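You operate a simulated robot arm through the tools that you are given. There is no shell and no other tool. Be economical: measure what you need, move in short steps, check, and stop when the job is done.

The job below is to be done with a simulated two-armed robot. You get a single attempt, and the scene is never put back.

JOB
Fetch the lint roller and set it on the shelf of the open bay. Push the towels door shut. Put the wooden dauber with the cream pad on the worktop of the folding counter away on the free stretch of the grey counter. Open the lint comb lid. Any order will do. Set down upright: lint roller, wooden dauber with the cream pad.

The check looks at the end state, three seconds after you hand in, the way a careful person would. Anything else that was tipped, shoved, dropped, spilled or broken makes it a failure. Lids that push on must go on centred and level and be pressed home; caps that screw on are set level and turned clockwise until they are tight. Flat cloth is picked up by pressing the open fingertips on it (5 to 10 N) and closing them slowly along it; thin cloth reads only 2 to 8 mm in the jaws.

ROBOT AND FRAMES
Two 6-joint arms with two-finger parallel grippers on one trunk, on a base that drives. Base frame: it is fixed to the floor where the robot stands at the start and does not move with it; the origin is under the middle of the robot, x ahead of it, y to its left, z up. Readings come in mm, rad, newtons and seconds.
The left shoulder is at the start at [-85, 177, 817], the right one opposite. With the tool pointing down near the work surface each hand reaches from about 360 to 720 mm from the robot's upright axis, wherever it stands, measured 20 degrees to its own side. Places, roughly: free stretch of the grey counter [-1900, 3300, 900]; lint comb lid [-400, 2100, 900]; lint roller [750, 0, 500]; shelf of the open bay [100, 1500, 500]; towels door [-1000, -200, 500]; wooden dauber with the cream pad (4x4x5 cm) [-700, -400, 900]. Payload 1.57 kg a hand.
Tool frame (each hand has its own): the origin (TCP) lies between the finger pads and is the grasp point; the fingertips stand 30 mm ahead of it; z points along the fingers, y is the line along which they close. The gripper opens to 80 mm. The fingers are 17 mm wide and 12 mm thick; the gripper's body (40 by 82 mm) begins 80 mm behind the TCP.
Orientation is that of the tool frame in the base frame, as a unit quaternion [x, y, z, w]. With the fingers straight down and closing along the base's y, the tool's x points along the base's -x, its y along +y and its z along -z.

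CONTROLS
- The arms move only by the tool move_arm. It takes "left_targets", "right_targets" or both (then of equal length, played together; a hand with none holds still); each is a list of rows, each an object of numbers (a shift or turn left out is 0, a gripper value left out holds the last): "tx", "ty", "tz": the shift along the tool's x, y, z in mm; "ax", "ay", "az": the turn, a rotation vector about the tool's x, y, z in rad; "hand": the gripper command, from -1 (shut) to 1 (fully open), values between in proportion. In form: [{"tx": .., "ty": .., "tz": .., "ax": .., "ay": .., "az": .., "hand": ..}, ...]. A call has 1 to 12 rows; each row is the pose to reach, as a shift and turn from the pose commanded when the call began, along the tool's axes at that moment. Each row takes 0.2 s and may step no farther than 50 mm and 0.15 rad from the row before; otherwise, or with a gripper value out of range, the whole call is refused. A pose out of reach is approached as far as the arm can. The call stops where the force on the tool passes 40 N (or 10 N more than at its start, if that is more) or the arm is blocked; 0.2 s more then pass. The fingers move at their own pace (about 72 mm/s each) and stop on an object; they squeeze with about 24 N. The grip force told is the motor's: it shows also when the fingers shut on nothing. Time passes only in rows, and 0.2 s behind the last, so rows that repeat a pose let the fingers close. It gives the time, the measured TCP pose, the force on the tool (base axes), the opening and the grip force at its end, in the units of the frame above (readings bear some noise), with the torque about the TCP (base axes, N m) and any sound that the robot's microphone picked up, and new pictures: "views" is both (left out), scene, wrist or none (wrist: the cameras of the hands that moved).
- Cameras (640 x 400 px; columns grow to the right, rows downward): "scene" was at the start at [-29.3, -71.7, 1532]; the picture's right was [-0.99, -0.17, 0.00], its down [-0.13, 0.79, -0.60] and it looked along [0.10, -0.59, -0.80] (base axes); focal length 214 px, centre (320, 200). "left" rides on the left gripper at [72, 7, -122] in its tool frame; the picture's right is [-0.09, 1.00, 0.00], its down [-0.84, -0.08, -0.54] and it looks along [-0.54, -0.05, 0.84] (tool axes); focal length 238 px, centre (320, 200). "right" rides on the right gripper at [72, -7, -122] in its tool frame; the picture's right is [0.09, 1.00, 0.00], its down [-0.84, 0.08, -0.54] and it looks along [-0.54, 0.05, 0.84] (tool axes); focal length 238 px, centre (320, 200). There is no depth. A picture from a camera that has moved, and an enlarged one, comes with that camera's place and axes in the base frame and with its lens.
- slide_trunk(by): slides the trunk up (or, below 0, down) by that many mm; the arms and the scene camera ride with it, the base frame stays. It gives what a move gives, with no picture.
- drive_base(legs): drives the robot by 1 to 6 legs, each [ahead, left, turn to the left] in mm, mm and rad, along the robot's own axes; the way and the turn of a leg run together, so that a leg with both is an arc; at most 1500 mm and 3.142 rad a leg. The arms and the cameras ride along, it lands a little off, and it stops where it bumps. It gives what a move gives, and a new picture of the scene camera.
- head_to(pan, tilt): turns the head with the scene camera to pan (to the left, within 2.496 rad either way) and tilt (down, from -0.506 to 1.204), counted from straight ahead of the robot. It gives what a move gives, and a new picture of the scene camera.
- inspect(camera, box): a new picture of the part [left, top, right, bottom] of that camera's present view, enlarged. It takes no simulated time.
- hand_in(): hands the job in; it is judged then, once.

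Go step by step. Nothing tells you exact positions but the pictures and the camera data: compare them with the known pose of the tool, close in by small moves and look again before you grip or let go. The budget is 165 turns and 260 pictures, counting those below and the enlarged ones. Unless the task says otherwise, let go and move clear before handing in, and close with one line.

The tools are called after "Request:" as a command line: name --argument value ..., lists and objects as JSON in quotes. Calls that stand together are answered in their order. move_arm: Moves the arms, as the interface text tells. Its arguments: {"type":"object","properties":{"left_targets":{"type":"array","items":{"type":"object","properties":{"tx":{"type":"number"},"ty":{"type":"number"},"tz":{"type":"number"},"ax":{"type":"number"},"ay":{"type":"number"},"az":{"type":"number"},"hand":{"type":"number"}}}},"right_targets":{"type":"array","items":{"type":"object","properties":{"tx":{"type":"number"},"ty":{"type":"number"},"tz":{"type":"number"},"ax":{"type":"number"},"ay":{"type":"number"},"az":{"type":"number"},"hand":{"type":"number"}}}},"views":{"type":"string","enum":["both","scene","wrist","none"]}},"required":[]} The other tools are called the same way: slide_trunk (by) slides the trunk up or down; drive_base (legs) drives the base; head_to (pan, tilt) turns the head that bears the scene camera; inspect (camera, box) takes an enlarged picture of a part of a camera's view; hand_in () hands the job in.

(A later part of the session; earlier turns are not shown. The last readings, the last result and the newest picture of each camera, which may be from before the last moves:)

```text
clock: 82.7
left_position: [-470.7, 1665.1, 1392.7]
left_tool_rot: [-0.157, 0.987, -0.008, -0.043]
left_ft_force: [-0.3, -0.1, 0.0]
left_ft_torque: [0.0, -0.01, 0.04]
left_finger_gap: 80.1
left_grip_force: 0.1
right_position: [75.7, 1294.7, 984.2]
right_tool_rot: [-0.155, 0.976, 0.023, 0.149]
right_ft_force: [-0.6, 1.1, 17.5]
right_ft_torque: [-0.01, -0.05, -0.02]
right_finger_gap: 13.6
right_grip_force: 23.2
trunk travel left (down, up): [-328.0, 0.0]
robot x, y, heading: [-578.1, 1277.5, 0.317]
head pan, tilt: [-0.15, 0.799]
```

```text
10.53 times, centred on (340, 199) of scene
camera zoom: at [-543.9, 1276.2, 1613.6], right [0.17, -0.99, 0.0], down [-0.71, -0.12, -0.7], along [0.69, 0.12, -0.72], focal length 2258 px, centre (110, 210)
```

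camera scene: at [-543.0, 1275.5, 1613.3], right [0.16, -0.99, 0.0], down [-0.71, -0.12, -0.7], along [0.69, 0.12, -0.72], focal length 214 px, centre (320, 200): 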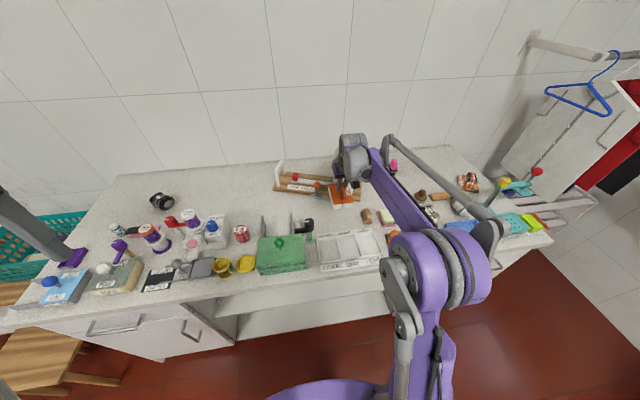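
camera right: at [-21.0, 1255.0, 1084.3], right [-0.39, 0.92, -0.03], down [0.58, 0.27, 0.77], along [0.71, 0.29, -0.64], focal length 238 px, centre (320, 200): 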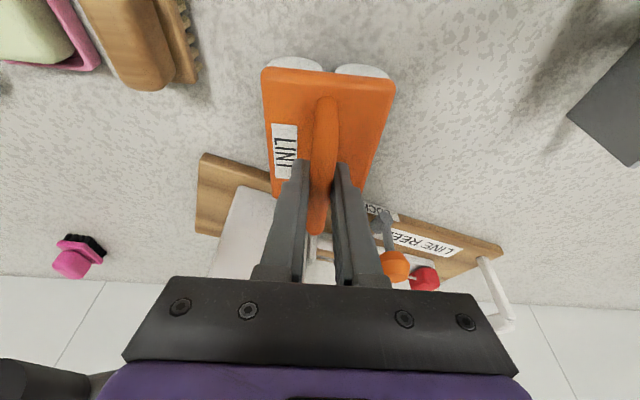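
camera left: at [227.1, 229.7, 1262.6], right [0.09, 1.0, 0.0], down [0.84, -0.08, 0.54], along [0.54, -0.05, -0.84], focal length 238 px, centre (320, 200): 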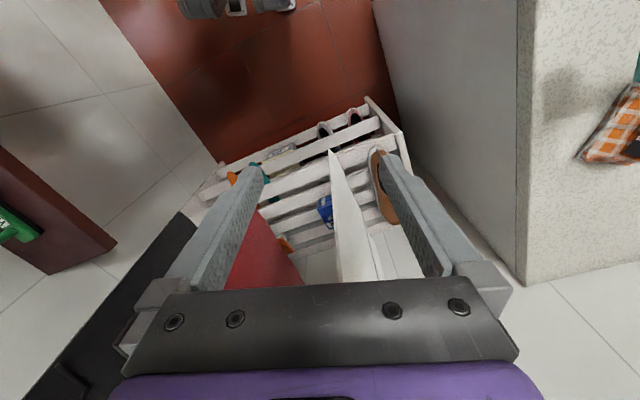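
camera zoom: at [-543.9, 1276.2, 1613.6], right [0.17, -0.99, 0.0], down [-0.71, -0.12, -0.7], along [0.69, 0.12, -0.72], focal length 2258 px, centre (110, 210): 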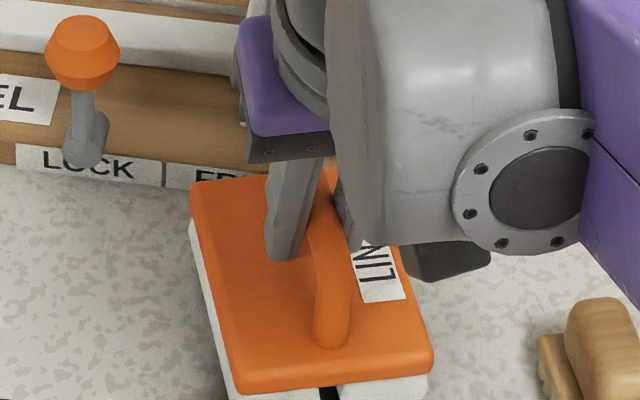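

Seated (17 N). I release, retreat along the tool, then re-lean to 0.9 rad.

Request:
move_arm --right_targets '[{"hand": 0}, {"hand": 0}, {"tz": -5, "hand": 0}, {"tz": -30, "hand": 0.3}, {"tz": -60, "hand": 0.6}, {"tz": -60, "hand": 0.6}]' --views "none"

Request:
move_arm --right_targets '[{"tx": 0, "tz": 0, "ay": -0.14}, {"tx": 10, "tz": 0, "ay": -0.28}, {"tx": 20, "tz": 3, "ay": -0.42}, {"tx": 30, "tz": 5, "ay": -0.56}, {"tx": 41, "tz": 10, "ay": -0.6}, {"tx": 41, "tz": 10, "ay": -0.6}]' --views "both"

Request:
inspect --camera "scene" --box '[300, 170, 400, 232]'

```text
clock: 84.1
left_position: [-467.4, 1664.2, 1392.9]
left_tool_rot: [-0.157, 0.987, -0.007, -0.044]
left_ft_force: [0.1, 0.0, -0.3]
left_ft_torque: [0.0, 0.01, 0.0]
left_finger_gap: 80.0
left_grip_force: 0.1
right_position: [60.4, 1289.0, 1039.7]
right_tool_rot: [-0.155, 0.976, 0.025, 0.148]
right_ft_force: [-0.9, -0.6, 0.0]
right_ft_torque: [0.02, 0.0, 0.04]
right_finger_gap: 63.9
right_grip_force: 0.1
trunk travel left (down, up): [-328.0, 0.0]
robot x, y, heading: [-579.5, 1274.0, 0.314]
head pan, tilt: [-0.15, 0.799]
```

```text
clock: 85.5
left_position: [-468.5, 1663.8, 1393.2]
left_tool_rot: [-0.157, 0.987, -0.008, -0.044]
left_ft_force: [-0.1, -0.6, 0.2]
left_ft_torque: [0.0, 0.0, -0.04]
left_finger_gap: 79.9
left_grip_force: 0.0
right_position: [25.2, 1277.5, 1016.5]
right_tool_rot: [-0.142, 0.889, 0.069, 0.43]
right_ft_force: [0.7, -0.5, 0.5]
right_ft_torque: [0.03, -0.02, 0.02]
right_finger_gap: 63.9
right_grip_force: 0.1
trunk travel left (down, up): [-328.0, 0.0]
robot x, y, heading: [-581.9, 1275.0, 0.312]
head pan, tilt: [-0.15, 0.799]
camera scene: at [-541.8, 1276.0, 1613.3], right [0.16, -0.99, 0.0], down [-0.71, -0.12, -0.7], along [0.69, 0.12, -0.72], focal length 214 px, centre (320, 200)
camera right: at [-105.7, 1227.3, 1037.0], right [-0.36, 0.93, -0.07], down [0.07, 0.1, 0.99], along [0.93, 0.36, -0.1], focal length 238 px, centre (320, 200)
```

scene: 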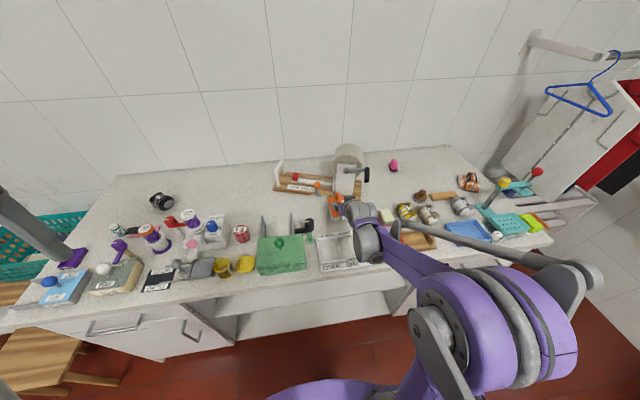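
right: 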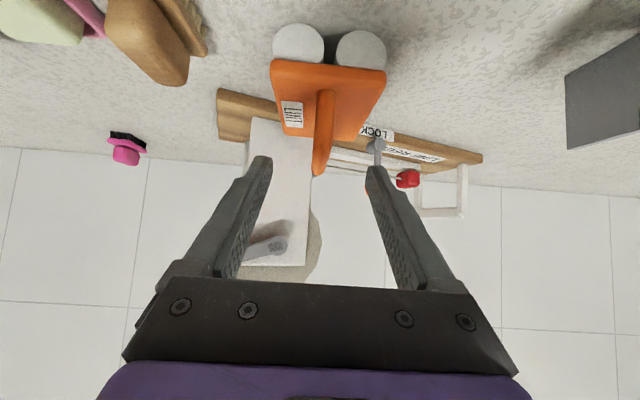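

```text
6.40 times, centred on (350, 201) of scene
camera zoom: at [-541.8, 1276.0, 1613.3], right [0.16, -0.99, 0.0], down [-0.71, -0.12, -0.7], along [0.69, 0.12, -0.72], focal length 1373 px, centre (128, 194)
```

zoom: 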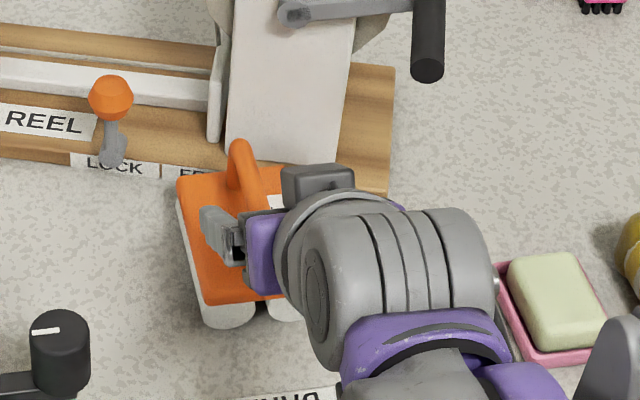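

Well aligned: bar lies between the fingers. Advance 58 mm and close.

Request:
move_arm --right_targets '[{"tz": 20}, {"tz": 40}, {"tz": 58}, {"tz": 58, "hand": 0}, {"tz": 58, "hand": -1}, {"tz": 58, "hand": -1}, {"tz": 58, "hand": -1}]' --views "wrist"

Request:
inspect --camera "scene" --box '[300, 170, 400, 232]'

```text
clock: 87.1
left_position: [-468.6, 1664.6, 1392.8]
left_tool_rot: [-0.157, 0.987, -0.007, -0.043]
left_ft_force: [-0.4, -0.7, 0.3]
left_ft_torque: [0.0, 0.01, -0.02]
left_finger_gap: 79.8
left_grip_force: 0.1
right_position: [68.1, 1292.3, 982.8]
right_tool_rot: [-0.143, 0.889, 0.07, 0.43]
right_ft_force: [-0.3, 0.8, -0.5]
right_ft_torque: [0.02, -0.04, 0.02]
right_finger_gap: 13.3
right_grip_force: 23.9
trunk travel left (down, up): [-328.0, 0.0]
robot x, y, heading: [-578.9, 1272.2, 0.316]
head pan, tilt: [-0.15, 0.799]
camera right: at [-62.3, 1241.5, 1001.7], right [-0.36, 0.93, -0.07], down [0.07, 0.1, 0.99], along [0.93, 0.36, -0.1], focal length 238 px, centre (320, 200)
```

right: 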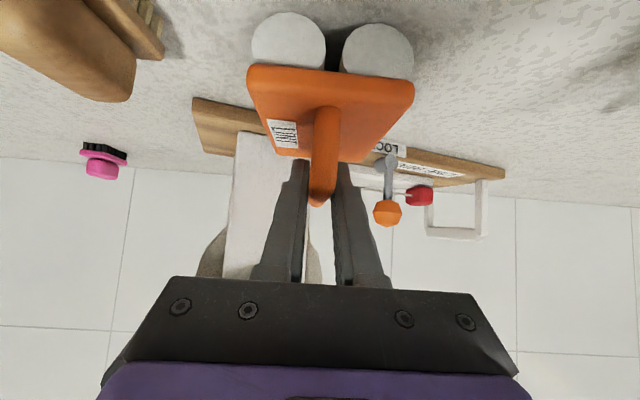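

```text
6.40 times, centred on (350, 201) of scene
camera zoom: at [-541.9, 1276.0, 1613.3], right [0.16, -0.99, 0.0], down [-0.71, -0.12, -0.7], along [0.69, 0.12, -0.72], focal length 1373 px, centre (128, 194)
```

zoom: 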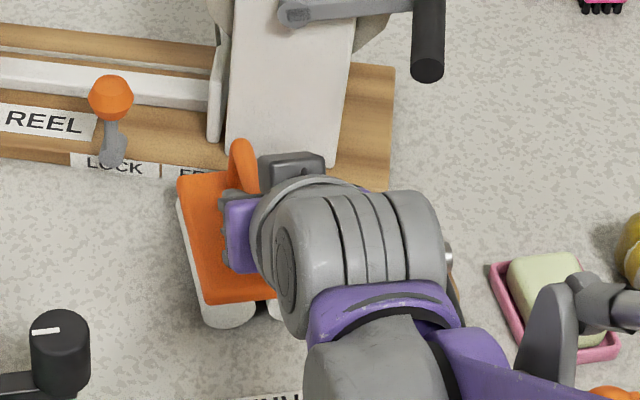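

Firm grip. I lift 100 mm, then drive back out.

Request:
move_arm --right_targets '[{"tx": -26, "tz": -21}, {"tx": -52, "tz": -41}, {"tx": -78, "tz": -62}, {"tx": -78, "tz": -62}]' --views "wrist"

Request:
drive_base --legs '[[-380, 0, 0]]'

Request:
slide_trunk --by -328

Request:
head_to --pan -0.1 --tilt 0.6

Request:
inspect --camera "right" --box '[0, 0, 640, 400]'

```text
clock: 88.1
left_position: [-468.7, 1664.0, 1393.4]
left_tool_rot: [-0.157, 0.987, -0.007, -0.044]
left_ft_force: [0.4, -0.5, 0.0]
left_ft_torque: [-0.03, 0.02, 0.01]
left_finger_gap: 79.9
left_grip_force: 0.0
right_position: [67.7, 1291.6, 1080.7]
right_tool_rot: [-0.141, 0.889, 0.069, 0.43]
right_ft_force: [0.6, 0.1, -0.9]
right_ft_torque: [0.02, 0.08, -0.01]
right_finger_gap: 13.5
right_grip_force: 24.0
trunk travel left (down, up): [-328.0, 0.0]
robot x, y, heading: [-578.2, 1270.4, 0.315]
head pan, tilt: [-0.15, 0.799]
camera right: at [-63.4, 1241.2, 1100.6], right [-0.36, 0.93, -0.07], down [0.07, 0.1, 0.99], along [0.93, 0.36, -0.1], focal length 238 px, centre (320, 200)
```

right: 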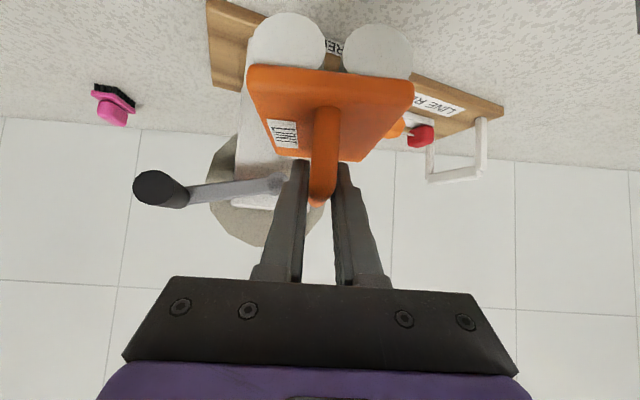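

```text
clock: 90.5
left_position: [-829.4, 1546.2, 1392.8]
left_tool_rot: [-0.157, 0.987, -0.007, -0.043]
left_ft_force: [0.3, 0.7, 0.7]
left_ft_torque: [0.01, 0.03, 0.03]
left_finger_gap: 80.0
left_grip_force: 0.0
right_position: [-293.3, 1173.2, 1081.7]
right_tool_rot: [-0.141, 0.889, 0.069, 0.429]
right_ft_force: [0.4, -0.3, -1.0]
right_ft_torque: [0.0, 0.05, 0.03]
right_finger_gap: 13.4
right_grip_force: 24.3
trunk travel left (down, up): [-328.0, 0.0]
robot x, y, heading: [-937.5, 1152.7, 0.315]
head pan, tilt: [-0.15, 0.799]
camera scene: at [-902.7, 1158.1, 1613.4], right [0.16, -0.99, 0.0], down [-0.71, -0.12, -0.7], along [0.69, 0.11, -0.72], focal length 214 px, centre (320, 200)
```

scene: 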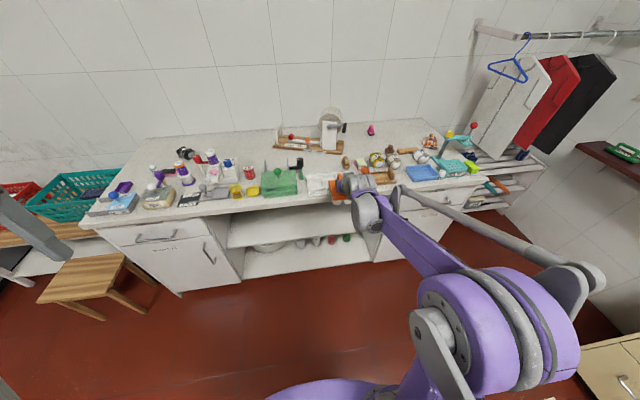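

```text
clock: 93.7
left_position: [-829.4, 1546.5, 1064.2]
left_tool_rot: [-0.157, 0.987, -0.007, -0.044]
left_ft_force: [0.5, 0.0, 0.2]
left_ft_torque: [-0.02, 0.0, -0.03]
left_finger_gap: 79.9
left_grip_force: 0.0
right_position: [-293.8, 1174.0, 752.8]
right_tool_rot: [-0.141, 0.889, 0.069, 0.43]
right_ft_force: [1.1, -0.9, -2.0]
right_ft_torque: [0.0, 0.02, 0.0]
right_finger_gap: 13.3
right_grip_force: 24.3
trunk travel left (down, up): [0.0, 328.0]
robot x, y, heading: [-940.0, 1159.9, 0.313]
head pan, tilt: [-0.15, 0.799]
```

```text
clock: 94.5
left_position: [-830.8, 1546.1, 1066.5]
left_tool_rot: [-0.157, 0.987, -0.006, -0.044]
left_ft_force: [1.0, -1.0, 0.4]
left_ft_torque: [-0.01, -0.02, 0.0]
left_finger_gap: 80.0
left_grip_force: 0.0
right_position: [-293.9, 1173.4, 753.6]
right_tool_rot: [-0.141, 0.889, 0.069, 0.43]
right_ft_force: [0.3, 0.2, -1.5]
right_ft_torque: [-0.01, -0.01, 0.03]
right_finger_gap: 13.5
right_grip_force: 24.0
trunk travel left (down, up): [0.0, 328.0]
robot x, y, heading: [-941.3, 1159.4, 0.319]
head pan, tilt: [-0.099, 0.6]
camera scene: at [-846.3, 1179.9, 1297.0], right [0.21, -0.98, 0.0], down [-0.55, -0.12, -0.82], along [0.81, 0.18, -0.57], focal length 214 px, centre (320, 200)
```

scene: 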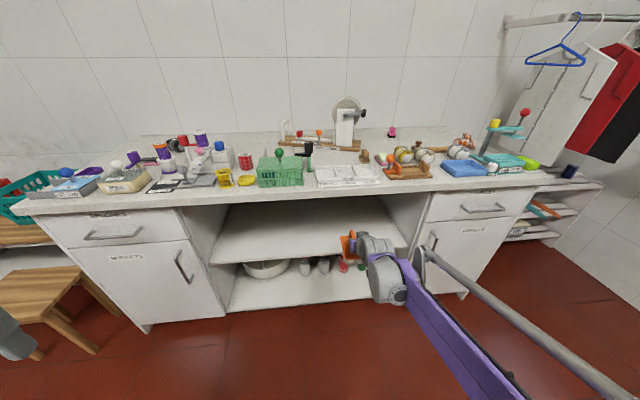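

```text
1.00 times, centred on (320, 200) of right (not enlarged: the box is as wide or as high as the picture)
camera zoom: at [-425.0, 1122.9, 772.6], right [-0.36, 0.93, -0.07], down [0.07, 0.1, 0.99], along [0.93, 0.36, -0.1], focal length 238 px, centre (320, 200)
```

zoom: 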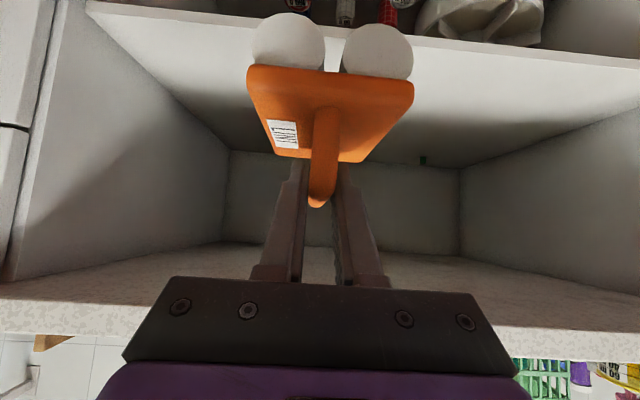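

The bay is clear of obstacles. I lower to about 715 and drive in 180 mm.

Request:
move_arm --right_targets '[{"tx": 15, "tz": 12}, {"tx": 30, "tz": 24}, {"tx": 30, "tz": 24}]' --views "none"

Request:
drive_base --legs '[[100, 0, 0]]'

Request:
inspect --camera "scene" --box '[260, 170, 460, 295]'

Request:
inspect --camera "right" --box '[0, 0, 640, 400]'

```text
clock: 95.2
left_position: [-831.3, 1546.1, 1065.1]
left_tool_rot: [-0.157, 0.987, -0.007, -0.044]
left_ft_force: [-0.2, 0.4, -0.7]
left_ft_torque: [0.0, -0.04, -0.01]
left_finger_gap: 80.2
left_grip_force: 0.1
right_position: [-294.2, 1172.1, 715.7]
right_tool_rot: [-0.142, 0.89, 0.07, 0.429]
right_ft_force: [-0.3, 0.5, -2.3]
right_ft_torque: [-0.02, 0.02, 0.01]
right_finger_gap: 13.2
right_grip_force: 24.0
trunk travel left (down, up): [0.0, 328.0]
robot x, y, heading: [-941.6, 1155.0, 0.316]
head pan, tilt: [-0.099, 0.6]
```

```text
clock: 96.4
left_position: [-735.6, 1577.4, 1065.7]
left_tool_rot: [-0.157, 0.986, -0.007, -0.045]
left_ft_force: [-0.2, 0.0, -0.4]
left_ft_torque: [-0.03, 0.04, -0.02]
left_finger_gap: 80.0
left_grip_force: 0.0
right_position: [-200.4, 1204.0, 714.2]
right_tool_rot: [-0.141, 0.89, 0.069, 0.428]
right_ft_force: [0.1, 0.1, -1.7]
right_ft_torque: [-0.06, 0.01, 0.01]
right_finger_gap: 13.4
right_grip_force: 23.6
trunk travel left (down, up): [0.0, 328.0]
robot x, y, heading: [-846.4, 1190.5, 0.315]
head pan, tilt: [-0.099, 0.6]
camera scene: at [-752.3, 1210.6, 1297.0], right [0.21, -0.98, 0.0], down [-0.55, -0.12, -0.82], along [0.81, 0.18, -0.57], focal length 214 px, centre (320, 200)
```

scene: 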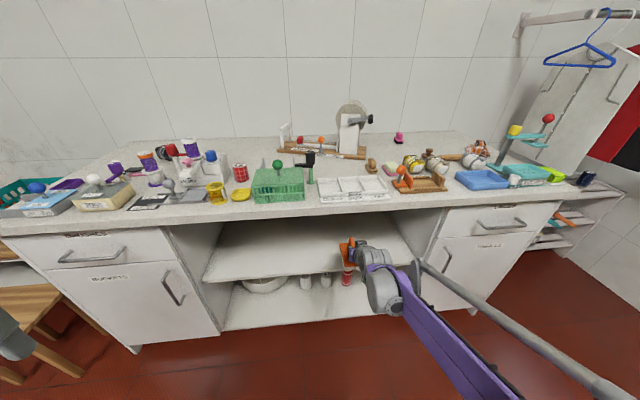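

```text
3.20 times, centred on (360, 232) of scene
camera zoom: at [-752.3, 1210.6, 1297.0], right [0.21, -0.98, 0.0], down [-0.55, -0.12, -0.82], along [0.81, 0.18, -0.57], focal length 686 px, centre (192, 96)
```

zoom: 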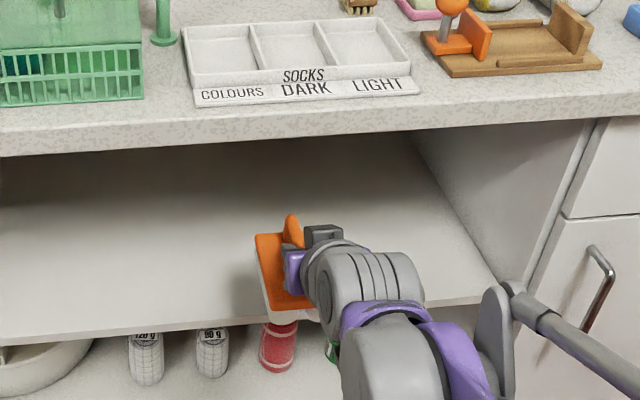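

```text
1.00 times, centred on (320, 200) of right (not enlarged: the box is as wide or as high as the picture)
camera zoom: at [-331.3, 1152.8, 734.1], right [-0.36, 0.93, -0.07], down [0.07, 0.1, 0.99], along [0.93, 0.36, -0.1], focal length 238 px, centre (320, 200)
```

zoom: 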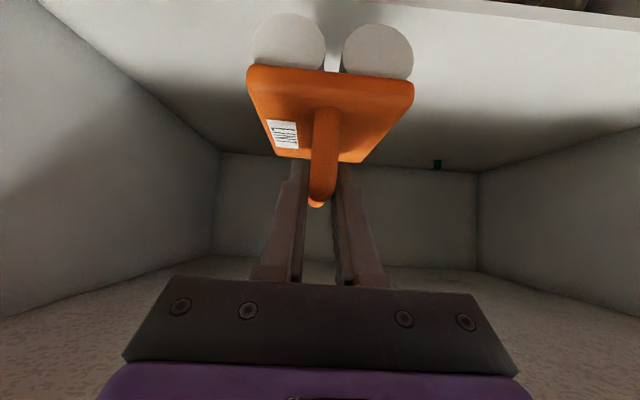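

Fits. I drive 65 mm further so the whole footprint is over the shelf.

Request:
drive_base --legs '[[68, 0, 0]]'

Request:
inspect --camera "scene" --box '[260, 170, 460, 295]'

```text
clock: 97.4
left_position: [-671.0, 1598.1, 1064.2]
left_tool_rot: [-0.157, 0.987, -0.007, -0.045]
left_ft_force: [-0.2, 0.3, 0.4]
left_ft_torque: [0.04, 0.06, 0.0]
left_finger_gap: 80.1
left_grip_force: 0.1
right_position: [-135.4, 1224.0, 714.9]
right_tool_rot: [-0.141, 0.89, 0.068, 0.428]
right_ft_force: [0.1, 0.0, -1.6]
right_ft_torque: [-0.01, 0.01, 0.04]
right_finger_gap: 13.4
right_grip_force: 23.8
trunk travel left (down, up): [0.0, 328.0]
robot x, y, heading: [-784.4, 1207.0, 0.313]
head pan, tilt: [-0.099, 0.6]
camera scene: at [-687.1, 1231.8, 1297.0], right [0.21, -0.98, 0.0], down [-0.55, -0.12, -0.82], along [0.81, 0.18, -0.57], focal length 214 px, centre (320, 200)
```

scene: 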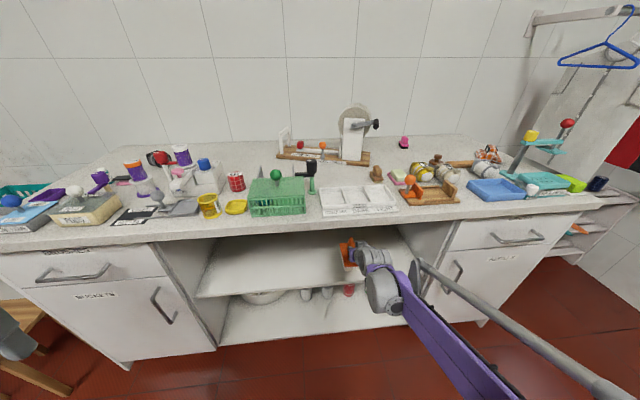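

```text
3.20 times, centred on (360, 232) of scene
camera zoom: at [-687.1, 1231.8, 1297.0], right [0.21, -0.98, 0.0], down [-0.55, -0.12, -0.82], along [0.81, 0.18, -0.57], focal length 686 px, centre (192, 96)
```

zoom: 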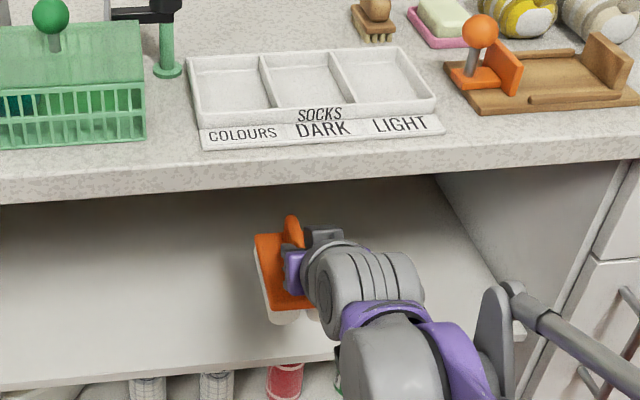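

Roller's footprint is over the shelf. I lower to contact.

Request:
move_arm --right_targets '[{"tx": 10, "tz": 8}, {"tx": 19, "tz": 15}, {"tx": 19, "tz": 15}]' --views "none"

Request:
move_arm --right_targets '[{"tx": 2.4, "tz": 1.9}, {"tx": 4.7, "tz": 3.7}, {"tx": 4.7, "tz": 3.7}]' --views "none"

Request:
inspect --camera "scene" --box '[300, 210, 420, 285]'

```text
clock: 98.2
left_position: [-671.8, 1597.9, 1065.1]
left_tool_rot: [-0.157, 0.987, -0.008, -0.044]
left_ft_force: [-0.1, 0.0, -0.5]
left_ft_torque: [-0.03, 0.01, -0.03]
left_finger_gap: 79.8
left_grip_force: 0.1
right_position: [-135.6, 1225.0, 690.3]
right_tool_rot: [-0.142, 0.889, 0.069, 0.43]
right_ft_force: [0.4, -0.5, -1.2]
right_ft_torque: [0.0, 0.02, 0.02]
right_finger_gap: 13.4
right_grip_force: 23.8
trunk travel left (down, up): [0.0, 328.0]
robot x, y, heading: [-779.6, 1211.8, 0.308]
head pan, tilt: [-0.099, 0.6]
```

```text
clock: 99.0
left_position: [-671.6, 1597.6, 1064.3]
left_tool_rot: [-0.157, 0.987, -0.007, -0.043]
left_ft_force: [-0.1, -0.2, 1.1]
left_ft_torque: [-0.01, 0.02, -0.05]
left_finger_gap: 80.0
left_grip_force: 0.1
right_position: [-136.6, 1224.0, 685.4]
right_tool_rot: [-0.142, 0.889, 0.069, 0.429]
right_ft_force: [-0.6, -0.3, -0.6]
right_ft_torque: [0.0, 0.01, 0.03]
right_finger_gap: 13.2
right_grip_force: 23.4
trunk travel left (down, up): [0.0, 328.0]
robot x, y, heading: [-782.2, 1207.2, 0.312]
head pan, tilt: [-0.099, 0.6]
```

```text
5.33 times, centred on (360, 248) of scene
camera zoom: at [-688.0, 1231.5, 1297.1], right [0.21, -0.98, 0.0], down [-0.55, -0.12, -0.83], along [0.81, 0.18, -0.56], focal length 1144 px, centre (107, -53)
```

zoom: 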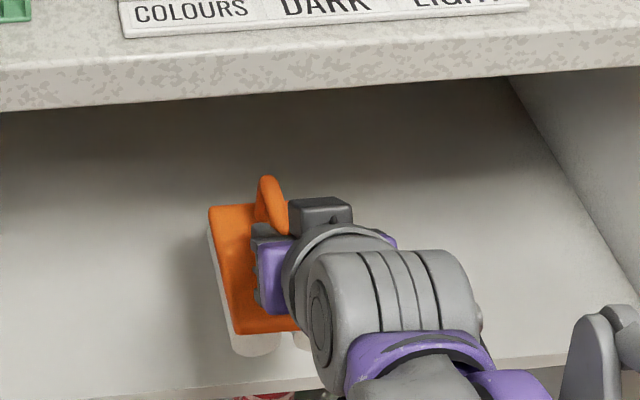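

Almost down; a few more millimetres.

Request:
move_arm --right_targets '[{"tx": 2.4, "tz": 1.9}, {"tx": 3.9, "tz": 3.1}]' --views "none"

```text
clock: 99.6
left_position: [-671.2, 1597.8, 1064.7]
left_tool_rot: [-0.157, 0.987, -0.007, -0.043]
left_ft_force: [0.3, 0.5, -1.1]
left_ft_torque: [-0.01, -0.01, 0.01]
left_finger_gap: 80.2
left_grip_force: 0.1
right_position: [-135.5, 1222.9, 679.4]
right_tool_rot: [-0.142, 0.889, 0.069, 0.43]
right_ft_force: [-0.3, -0.4, -0.7]
right_ft_torque: [-0.01, 0.05, 0.03]
right_finger_gap: 13.4
right_grip_force: 23.6
trunk travel left (down, up): [0.0, 328.0]
robot x, y, heading: [-780.1, 1207.3, 0.317]
head pan, tilt: [-0.099, 0.6]
```

Request:
move_arm --right_targets '[{"tx": 2.4, "tz": 1.9}, {"tx": 3.9, "tz": 3.1}]' --views "none"

Request:
inspect --camera "scene" --box '[300, 210, 420, 285]'

```text
clock: 100.2
left_position: [-671.4, 1598.6, 1065.0]
left_tool_rot: [-0.157, 0.987, -0.006, -0.044]
left_ft_force: [-0.8, 0.7, 0.7]
left_ft_torque: [0.0, 0.0, -0.02]
left_finger_gap: 80.0
left_grip_force: 0.1
right_position: [-135.9, 1222.9, 676.1]
right_tool_rot: [-0.141, 0.889, 0.069, 0.43]
right_ft_force: [-0.3, 0.1, -1.7]
right_ft_torque: [-0.04, 0.01, -0.01]
right_finger_gap: 13.3
right_grip_force: 23.5
trunk travel left (down, up): [0.0, 328.0]
robot x, y, heading: [-780.5, 1210.2, 0.317]
head pan, tilt: [-0.099, 0.6]
```

```text
5.33 times, centred on (360, 248) of scene
camera zoom: at [-687.9, 1231.5, 1297.1], right [0.21, -0.98, 0.0], down [-0.55, -0.12, -0.83], along [0.81, 0.18, -0.57], focal length 1144 px, centre (107, -53)
```

zoom: 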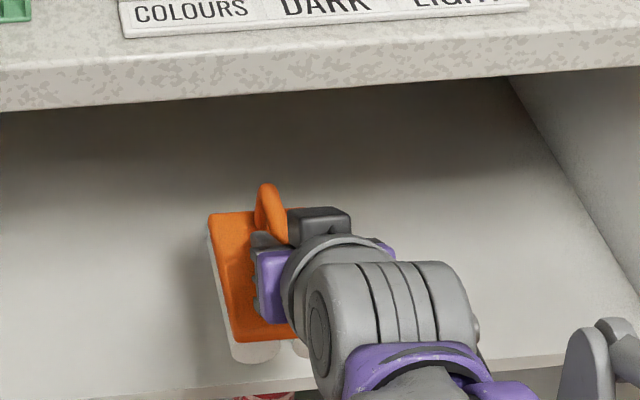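

I move 30 mm deeper for margin, then lower further in small steps.

Request:
move_arm --right_targets '[{"tx": -9, "tz": 12}, {"tx": -18.6, "tz": 23.5}, {"tx": -18.6, "tz": 23.5}]' --views "none"

Request:
move_arm --right_targets '[{"tx": 2.4, "tz": 1.9}, {"tx": 3.9, "tz": 3.1}]' --views "none"

Request:
move_arm --right_targets '[{"tx": 2.4, "tz": 1.9}, {"tx": 3.9, "tz": 3.1}]' --views "none"

```text
clock: 101.0
left_position: [-672.4, 1597.3, 1065.9]
left_tool_rot: [-0.157, 0.987, -0.006, -0.044]
left_ft_force: [0.3, 0.5, 0.3]
left_ft_torque: [0.03, 0.0, 0.02]
left_finger_gap: 79.8
left_grip_force: 0.1
right_position: [-107.2, 1234.2, 676.6]
right_tool_rot: [-0.142, 0.889, 0.069, 0.43]
right_ft_force: [-0.6, 0.0, -1.5]
right_ft_torque: [0.02, 0.07, 0.01]
right_finger_gap: 13.1
right_grip_force: 23.6
trunk travel left (down, up): [0.0, 328.0]
robot x, y, heading: [-783.6, 1208.6, 0.316]
head pan, tilt: [-0.099, 0.6]
```

```text
clock: 101.6
left_position: [-671.6, 1597.9, 1064.8]
left_tool_rot: [-0.157, 0.987, -0.007, -0.043]
left_ft_force: [-0.1, -0.3, -0.9]
left_ft_torque: [-0.01, 0.03, 0.02]
left_finger_gap: 79.9
left_grip_force: 0.0
right_position: [-106.6, 1234.0, 669.9]
right_tool_rot: [-0.142, 0.889, 0.069, 0.43]
right_ft_force: [-0.8, 1.1, -1.3]
right_ft_torque: [-0.01, 0.02, -0.02]
right_finger_gap: 13.7
right_grip_force: 24.1
trunk travel left (down, up): [0.0, 328.0]
robot x, y, heading: [-780.4, 1206.8, 0.316]
head pan, tilt: [-0.099, 0.6]
```

```text
clock: 102.2
left_position: [-673.4, 1598.7, 1064.8]
left_tool_rot: [-0.156, 0.987, -0.007, -0.044]
left_ft_force: [0.2, 0.5, 0.2]
left_ft_torque: [0.01, 0.0, -0.02]
left_finger_gap: 79.7
left_grip_force: 0.0
right_position: [-106.2, 1232.4, 664.6]
right_tool_rot: [-0.141, 0.889, 0.069, 0.429]
right_ft_force: [0.3, -0.6, -1.4]
right_ft_torque: [0.02, 0.02, -0.01]
right_finger_gap: 13.5
right_grip_force: 24.3
trunk travel left (down, up): [0.0, 328.0]
robot x, y, heading: [-783.9, 1208.7, 0.315]
head pan, tilt: [-0.099, 0.6]
```

Request:
move_arm --right_targets '[{"tx": 2.4, "tz": 1.9}, {"tx": 3.9, "tz": 3.1}]' --views "none"

Request:
move_arm --right_targets '[{"tx": 2.4, "tz": 1.9}, {"tx": 3.9, "tz": 3.1}]' --views "wrist"

Request:
inspect --camera "scene" --box '[300, 210, 420, 285]'

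```text
clock: 102.8
left_position: [-671.1, 1597.1, 1065.7]
left_tool_rot: [-0.157, 0.987, -0.008, -0.044]
left_ft_force: [-0.2, -0.5, 1.4]
left_ft_torque: [0.0, 0.02, -0.01]
left_finger_gap: 80.0
left_grip_force: 0.0
right_position: [-105.9, 1232.5, 659.5]
right_tool_rot: [-0.142, 0.889, 0.07, 0.43]
right_ft_force: [-0.3, -0.5, -1.3]
right_ft_torque: [-0.01, 0.01, -0.02]
right_finger_gap: 13.0
right_grip_force: 23.4
trunk travel left (down, up): [0.0, 328.0]
robot x, y, heading: [-785.1, 1206.1, 0.312]
head pan, tilt: [-0.099, 0.6]
```

```text
clock: 103.4
left_position: [-670.7, 1597.2, 1065.0]
left_tool_rot: [-0.157, 0.987, -0.007, -0.044]
left_ft_force: [-0.4, -0.1, -0.6]
left_ft_torque: [0.0, -0.01, -0.05]
left_finger_gap: 79.7
left_grip_force: 0.1
right_position: [-107.0, 1234.4, 654.9]
right_tool_rot: [-0.141, 0.889, 0.069, 0.43]
right_ft_force: [0.1, -0.2, -1.8]
right_ft_torque: [-0.01, 0.02, 0.01]
right_finger_gap: 13.4
right_grip_force: 23.9
trunk travel left (down, up): [0.0, 328.0]
robot x, y, heading: [-783.9, 1206.6, 0.315]
head pan, tilt: [-0.099, 0.6]
camera right: at [-238.6, 1182.8, 674.0], right [-0.36, 0.93, -0.07], down [0.07, 0.1, 0.99], along [0.93, 0.36, -0.1], focal length 238 px, centre (320, 200)
```

right: 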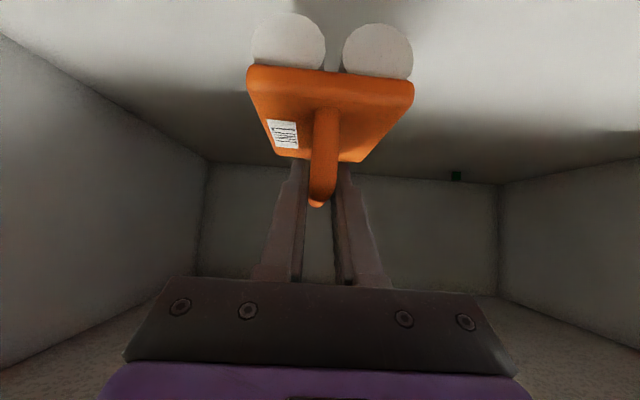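

```text
5.33 times, centred on (360, 248) of scene
camera zoom: at [-687.9, 1231.5, 1297.1], right [0.21, -0.98, 0.0], down [-0.55, -0.12, -0.83], along [0.81, 0.18, -0.57], focal length 1144 px, centre (107, -53)
```

zoom: 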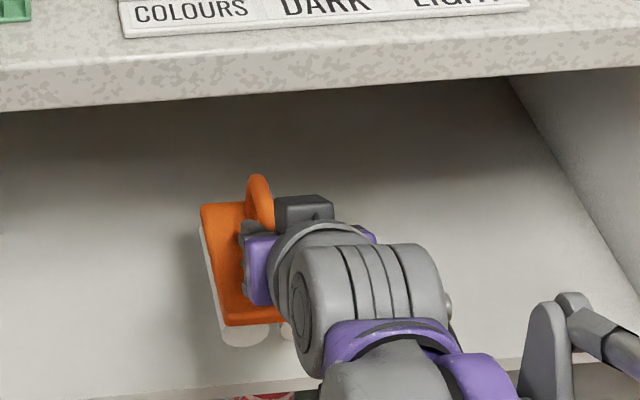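

Still free; continuing down.

Request:
move_arm --right_targets '[{"tx": 3.1, "tz": 2.5}, {"tx": 6.3, "tz": 5}]' --views "none"

Request:
move_arm --right_targets '[{"tx": 2.4, "tz": 1.9}, {"tx": 4.7, "tz": 3.7}]' --views "none"

Request:
move_arm --right_targets '[{"tx": 2.4, "tz": 1.9}, {"tx": 4.7, "tz": 3.7}]' --views "none"

Request:
inspect --camera "scene" --box '[320, 220, 370, 290]'

```text
clock: 104.0
left_position: [-671.2, 1597.7, 1064.6]
left_tool_rot: [-0.157, 0.987, -0.007, -0.044]
left_ft_force: [0.4, 0.7, 0.2]
left_ft_torque: [0.03, 0.05, -0.01]
left_finger_gap: 79.9
left_grip_force: 0.0
right_position: [-107.0, 1233.2, 646.4]
right_tool_rot: [-0.141, 0.889, 0.069, 0.429]
right_ft_force: [0.0, -0.4, -1.0]
right_ft_torque: [-0.03, 0.01, 0.01]
right_finger_gap: 13.3
right_grip_force: 23.7
trunk travel left (down, up): [0.0, 328.0]
robot x, y, heading: [-779.4, 1209.7, 0.31]
head pan, tilt: [-0.099, 0.6]
```

```text
clock: 104.6
left_position: [-672.2, 1597.3, 1065.6]
left_tool_rot: [-0.157, 0.987, -0.007, -0.044]
left_ft_force: [0.4, -0.6, 0.7]
left_ft_torque: [0.03, -0.02, -0.01]
left_finger_gap: 80.0
left_grip_force: 0.1
right_position: [-106.8, 1232.8, 642.1]
right_tool_rot: [-0.141, 0.889, 0.069, 0.431]
right_ft_force: [1.2, 0.4, -0.5]
right_ft_torque: [-0.02, 0.01, -0.04]
right_finger_gap: 13.4
right_grip_force: 23.9
trunk travel left (down, up): [0.0, 328.0]
robot x, y, heading: [-780.5, 1206.1, 0.315]
head pan, tilt: [-0.099, 0.6]
```

```text
clock: 105.2
left_position: [-671.6, 1598.1, 1064.6]
left_tool_rot: [-0.157, 0.987, -0.007, -0.044]
left_ft_force: [-0.5, 0.1, -0.1]
left_ft_torque: [-0.01, -0.01, 0.02]
left_finger_gap: 80.1
left_grip_force: 0.0
right_position: [-107.1, 1233.7, 636.8]
right_tool_rot: [-0.141, 0.889, 0.068, 0.43]
right_ft_force: [-0.8, 0.1, -0.7]
right_ft_torque: [-0.05, 0.0, 0.02]
right_finger_gap: 13.2
right_grip_force: 23.9
trunk travel left (down, up): [0.0, 328.0]
robot x, y, heading: [-781.6, 1205.2, 0.313]
head pan, tilt: [-0.099, 0.6]
```

```text
5.71 times, centred on (345, 255) of scene
camera zoom: at [-687.9, 1231.5, 1297.1], right [0.21, -0.98, 0.0], down [-0.55, -0.12, -0.82], along [0.81, 0.18, -0.57], focal length 1226 px, centre (177, -114)
```

zoom: 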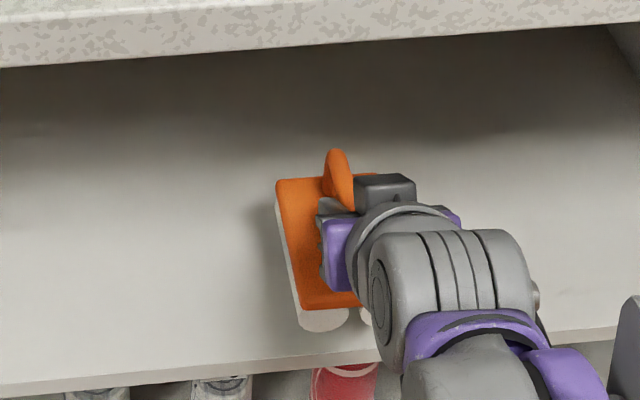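

Triangulation now puts the shelf at z≈513 with its front recessed to s≈260, so I need to be deeper. I drive 80 mm further in at this height.

Request:
drive_base --legs '[[80, 0, 0]]'

Request:
inspect --camera "scene" --box '[310, 220, 390, 290]'

Request:
inspect --camera "right" --box '[0, 0, 640, 400]'

```text
clock: 106.3
left_position: [-594.9, 1623.3, 1064.7]
left_tool_rot: [-0.157, 0.987, -0.006, -0.044]
left_ft_force: [-0.4, 0.6, 0.7]
left_ft_torque: [0.0, -0.01, 0.02]
left_finger_gap: 80.0
left_grip_force: 0.0
right_position: [-31.5, 1257.4, 634.1]
right_tool_rot: [-0.141, 0.889, 0.069, 0.43]
right_ft_force: [1.4, 0.4, -1.1]
right_ft_torque: [0.01, 0.0, -0.02]
right_finger_gap: 13.6
right_grip_force: 24.4
trunk travel left (down, up): [0.0, 328.0]
robot x, y, heading: [-706.4, 1231.0, 0.319]
head pan, tilt: [-0.099, 0.6]
camera scene: at [-611.6, 1256.3, 1297.0], right [0.21, -0.98, 0.0], down [-0.55, -0.12, -0.82], along [0.81, 0.18, -0.57], focal length 214 px, centre (320, 200)
```

scene: 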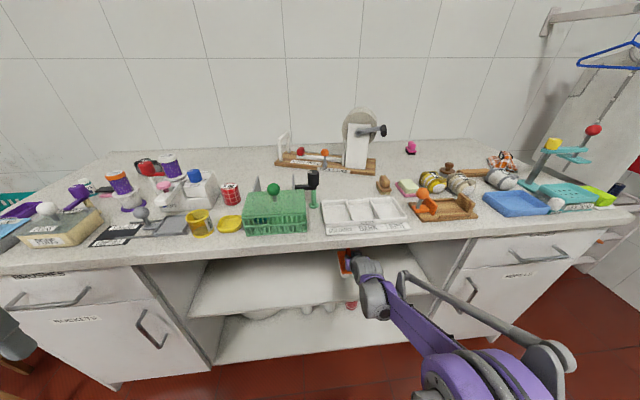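

```text
5.71 times, centred on (350, 255) of scene
camera zoom: at [-611.6, 1256.3, 1297.0], right [0.21, -0.98, 0.0], down [-0.55, -0.12, -0.82], along [0.81, 0.18, -0.57], focal length 1226 px, centre (149, -114)
```

zoom: 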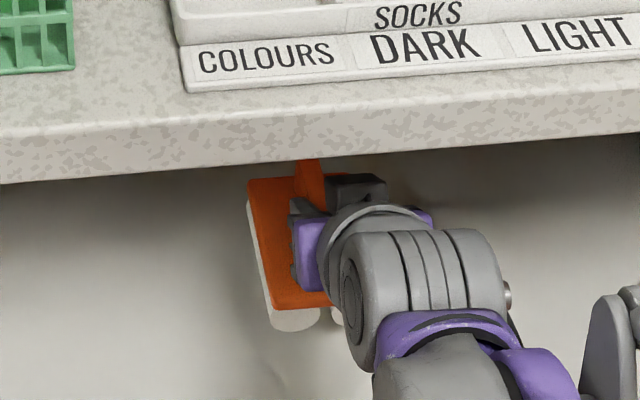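

```text
1.00 times, centred on (320, 200) of right (not enlarged: the box is as wide or as high as the picture)
camera zoom: at [-162.6, 1207.6, 654.3], right [-0.36, 0.93, -0.07], down [0.07, 0.1, 0.99], along [0.93, 0.36, -0.1], focal length 238 px, centre (320, 200)
```

zoom: 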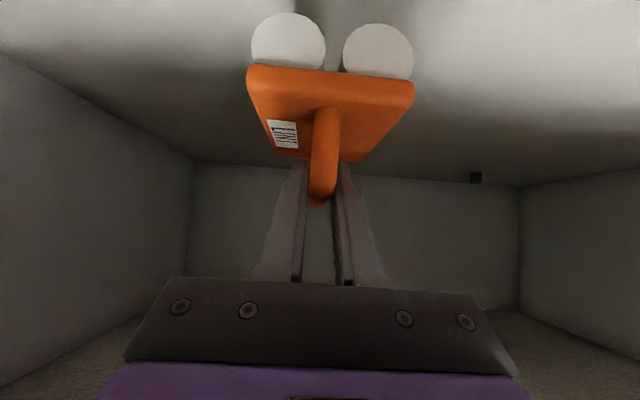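

Now well inside. Lower 15, then small steps.

Request:
move_arm --right_targets '[{"tx": 6, "tz": 5}, {"tx": 11.7, "tz": 9.3}, {"tx": 11.7, "tz": 9.3}]' --views "none"

Request:
move_arm --right_targets '[{"tx": 2.4, "tz": 1.9}, {"tx": 4.7, "tz": 3.7}]' --views "none"

Request:
move_arm --right_targets '[{"tx": 2.4, "tz": 1.9}, {"tx": 4.7, "tz": 3.7}]' --views "none"

Request:
move_arm --right_targets '[{"tx": 2.4, "tz": 1.9}, {"tx": 4.7, "tz": 3.7}]' --views "none"

```text
clock: 107.1
left_position: [-595.9, 1622.7, 1064.8]
left_tool_rot: [-0.157, 0.987, -0.007, -0.043]
left_ft_force: [0.1, 0.4, -0.3]
left_ft_torque: [-0.01, 0.0, -0.01]
left_finger_gap: 80.0
left_grip_force: 0.0
right_position: [-32.5, 1257.4, 620.0]
right_tool_rot: [-0.141, 0.889, 0.069, 0.43]
right_ft_force: [0.7, -0.2, -2.0]
right_ft_torque: [0.0, 0.02, 0.01]
right_finger_gap: 13.4
right_grip_force: 24.0
trunk travel left (down, up): [0.0, 328.0]
robot x, y, heading: [-703.0, 1231.9, 0.314]
head pan, tilt: [-0.099, 0.6]
```

```text
clock: 107.7
left_position: [-595.7, 1621.5, 1064.5]
left_tool_rot: [-0.157, 0.987, -0.007, -0.044]
left_ft_force: [0.1, 0.5, 0.1]
left_ft_torque: [0.01, -0.02, 0.0]
left_finger_gap: 79.8
left_grip_force: 0.0
right_position: [-32.5, 1258.1, 613.6]
right_tool_rot: [-0.142, 0.889, 0.07, 0.43]
right_ft_force: [0.0, 0.6, -0.4]
right_ft_torque: [-0.05, 0.01, 0.0]
right_finger_gap: 13.4
right_grip_force: 24.3
trunk travel left (down, up): [0.0, 328.0]
robot x, y, heading: [-707.6, 1234.0, 0.313]
head pan, tilt: [-0.099, 0.6]
```

```text
clock: 108.3
left_position: [-596.7, 1623.5, 1065.4]
left_tool_rot: [-0.157, 0.987, -0.007, -0.045]
left_ft_force: [0.5, 0.3, 0.3]
left_ft_torque: [-0.02, 0.0, 0.0]
left_finger_gap: 80.0
left_grip_force: 0.1
right_position: [-30.4, 1257.9, 608.3]
right_tool_rot: [-0.142, 0.889, 0.069, 0.43]
right_ft_force: [0.1, 0.6, -1.9]
right_ft_torque: [-0.05, 0.02, 0.03]
right_finger_gap: 13.3
right_grip_force: 24.1
trunk travel left (down, up): [0.0, 328.0]
robot x, y, heading: [-705.0, 1233.9, 0.311]
head pan, tilt: [-0.099, 0.6]
```

```text
clock: 108.9
left_position: [-597.2, 1622.3, 1065.1]
left_tool_rot: [-0.157, 0.987, -0.007, -0.043]
left_ft_force: [-0.3, 0.0, 1.0]
left_ft_torque: [0.03, 0.01, 0.01]
left_finger_gap: 79.9
left_grip_force: 0.1
right_position: [-32.2, 1257.7, 603.3]
right_tool_rot: [-0.142, 0.889, 0.07, 0.43]
right_ft_force: [-0.2, -0.3, -1.3]
right_ft_torque: [0.02, 0.0, -0.01]
right_finger_gap: 13.4
right_grip_force: 23.7
trunk travel left (down, up): [0.0, 328.0]
robot x, y, heading: [-707.6, 1230.8, 0.316]
head pan, tilt: [-0.099, 0.6]
```

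Request:
move_arm --right_targets '[{"tx": 2.4, "tz": 1.9}, {"tx": 4.7, "tz": 3.7}]' --views "none"

Request:
move_arm --right_targets '[{"tx": 2.4, "tz": 1.9}, {"tx": 4.7, "tz": 3.7}]' --views "none"

Request:
inspect --camera "scene" --box '[310, 220, 390, 290]'

```text
clock: 109.5
left_position: [-596.1, 1622.9, 1064.9]
left_tool_rot: [-0.157, 0.987, -0.007, -0.044]
left_ft_force: [-0.1, 0.5, -0.9]
left_ft_torque: [0.0, 0.05, -0.02]
left_finger_gap: 80.2
left_grip_force: 0.0
right_position: [-31.6, 1258.7, 596.8]
right_tool_rot: [-0.141, 0.889, 0.069, 0.43]
right_ft_force: [-0.3, 0.1, -1.8]
right_ft_torque: [-0.01, 0.04, 0.03]
right_finger_gap: 13.1
right_grip_force: 24.1
trunk travel left (down, up): [0.0, 328.0]
robot x, y, heading: [-706.3, 1234.4, 0.318]
head pan, tilt: [-0.099, 0.6]
```

```text
clock: 110.1
left_position: [-597.1, 1622.4, 1065.0]
left_tool_rot: [-0.157, 0.987, -0.007, -0.044]
left_ft_force: [-0.2, 0.4, -0.7]
left_ft_torque: [-0.03, 0.01, -0.02]
left_finger_gap: 79.8
left_grip_force: 0.0
right_position: [-31.3, 1258.6, 590.3]
right_tool_rot: [-0.141, 0.889, 0.069, 0.431]
right_ft_force: [-0.9, 0.8, -1.3]
right_ft_torque: [-0.01, 0.0, 0.0]
right_finger_gap: 13.6
right_grip_force: 23.9
trunk travel left (down, up): [0.0, 328.0]
robot x, y, heading: [-705.6, 1234.5, 0.312]
head pan, tilt: [-0.099, 0.6]
```

```text
5.71 times, centred on (350, 255) of scene
camera zoom: at [-612.3, 1256.1, 1297.1], right [0.21, -0.98, 0.0], down [-0.55, -0.12, -0.82], along [0.81, 0.18, -0.57], focal length 1226 px, centre (149, -114)
```

zoom: 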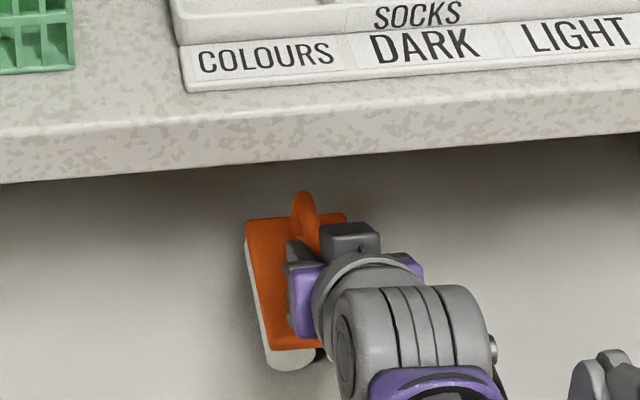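

Request:
move_arm --right_targets '[{"tx": 2.4, "tz": 1.9}, {"tx": 4.7, "tz": 3.7}]' --views "none"

Request:
move_arm --right_targets '[{"tx": 2.4, "tz": 1.9}, {"tx": 4, "tz": 3.2}]' --views "wrist"

Request:
inspect --camera "scene" --box '[290, 220, 390, 320]'

```text
clock: 110.7
left_position: [-595.9, 1621.5, 1064.1]
left_tool_rot: [-0.157, 0.987, -0.007, -0.044]
left_ft_force: [-0.3, 0.7, -1.3]
left_ft_torque: [-0.01, 0.02, -0.02]
left_finger_gap: 80.2
left_grip_force: 0.1
right_position: [-30.9, 1256.5, 584.6]
right_tool_rot: [-0.141, 0.889, 0.069, 0.43]
right_ft_force: [0.6, -0.1, -1.2]
right_ft_torque: [0.01, 0.03, 0.01]
right_finger_gap: 13.6
right_grip_force: 24.2
trunk travel left (down, up): [0.0, 328.0]
robot x, y, heading: [-706.8, 1232.7, 0.32]
head pan, tilt: [-0.099, 0.6]
```

```text
clock: 111.3
left_position: [-597.9, 1623.3, 1064.8]
left_tool_rot: [-0.157, 0.987, -0.008, -0.044]
left_ft_force: [-0.5, 0.0, -0.1]
left_ft_torque: [0.02, 0.0, 0.02]
left_finger_gap: 80.0
left_grip_force: 0.2
right_position: [-31.6, 1258.0, 580.8]
right_tool_rot: [-0.142, 0.888, 0.069, 0.431]
right_ft_force: [3.9, 0.4, 17.1]
right_ft_torque: [0.02, -0.02, -0.05]
right_finger_gap: 13.4
right_grip_force: 23.9
trunk travel left (down, up): [0.0, 328.0]
robot x, y, heading: [-705.1, 1233.5, 0.312]
head pan, tilt: [-0.099, 0.6]
camera right: at [-163.4, 1208.0, 600.4], right [-0.36, 0.93, -0.07], down [0.06, 0.1, 0.99], along [0.93, 0.36, -0.1], focal length 238 px, centre (320, 200)
```

right: 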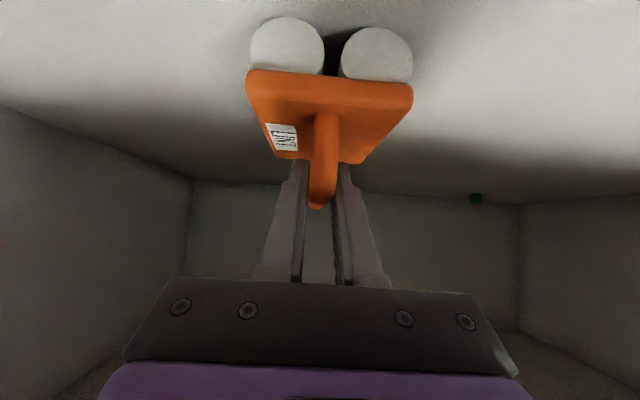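

```text
4.00 times, centred on (340, 270) of scene
camera zoom: at [-613.9, 1256.0, 1297.2], right [0.21, -0.98, 0.0], down [-0.55, -0.12, -0.83], along [0.81, 0.18, -0.56], focal length 858 px, centre (240, -80)
```

zoom: 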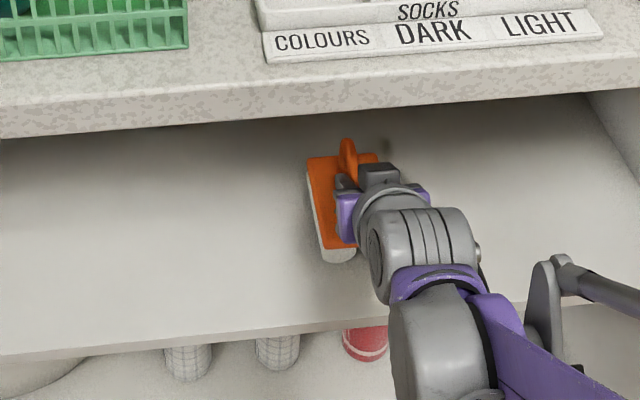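

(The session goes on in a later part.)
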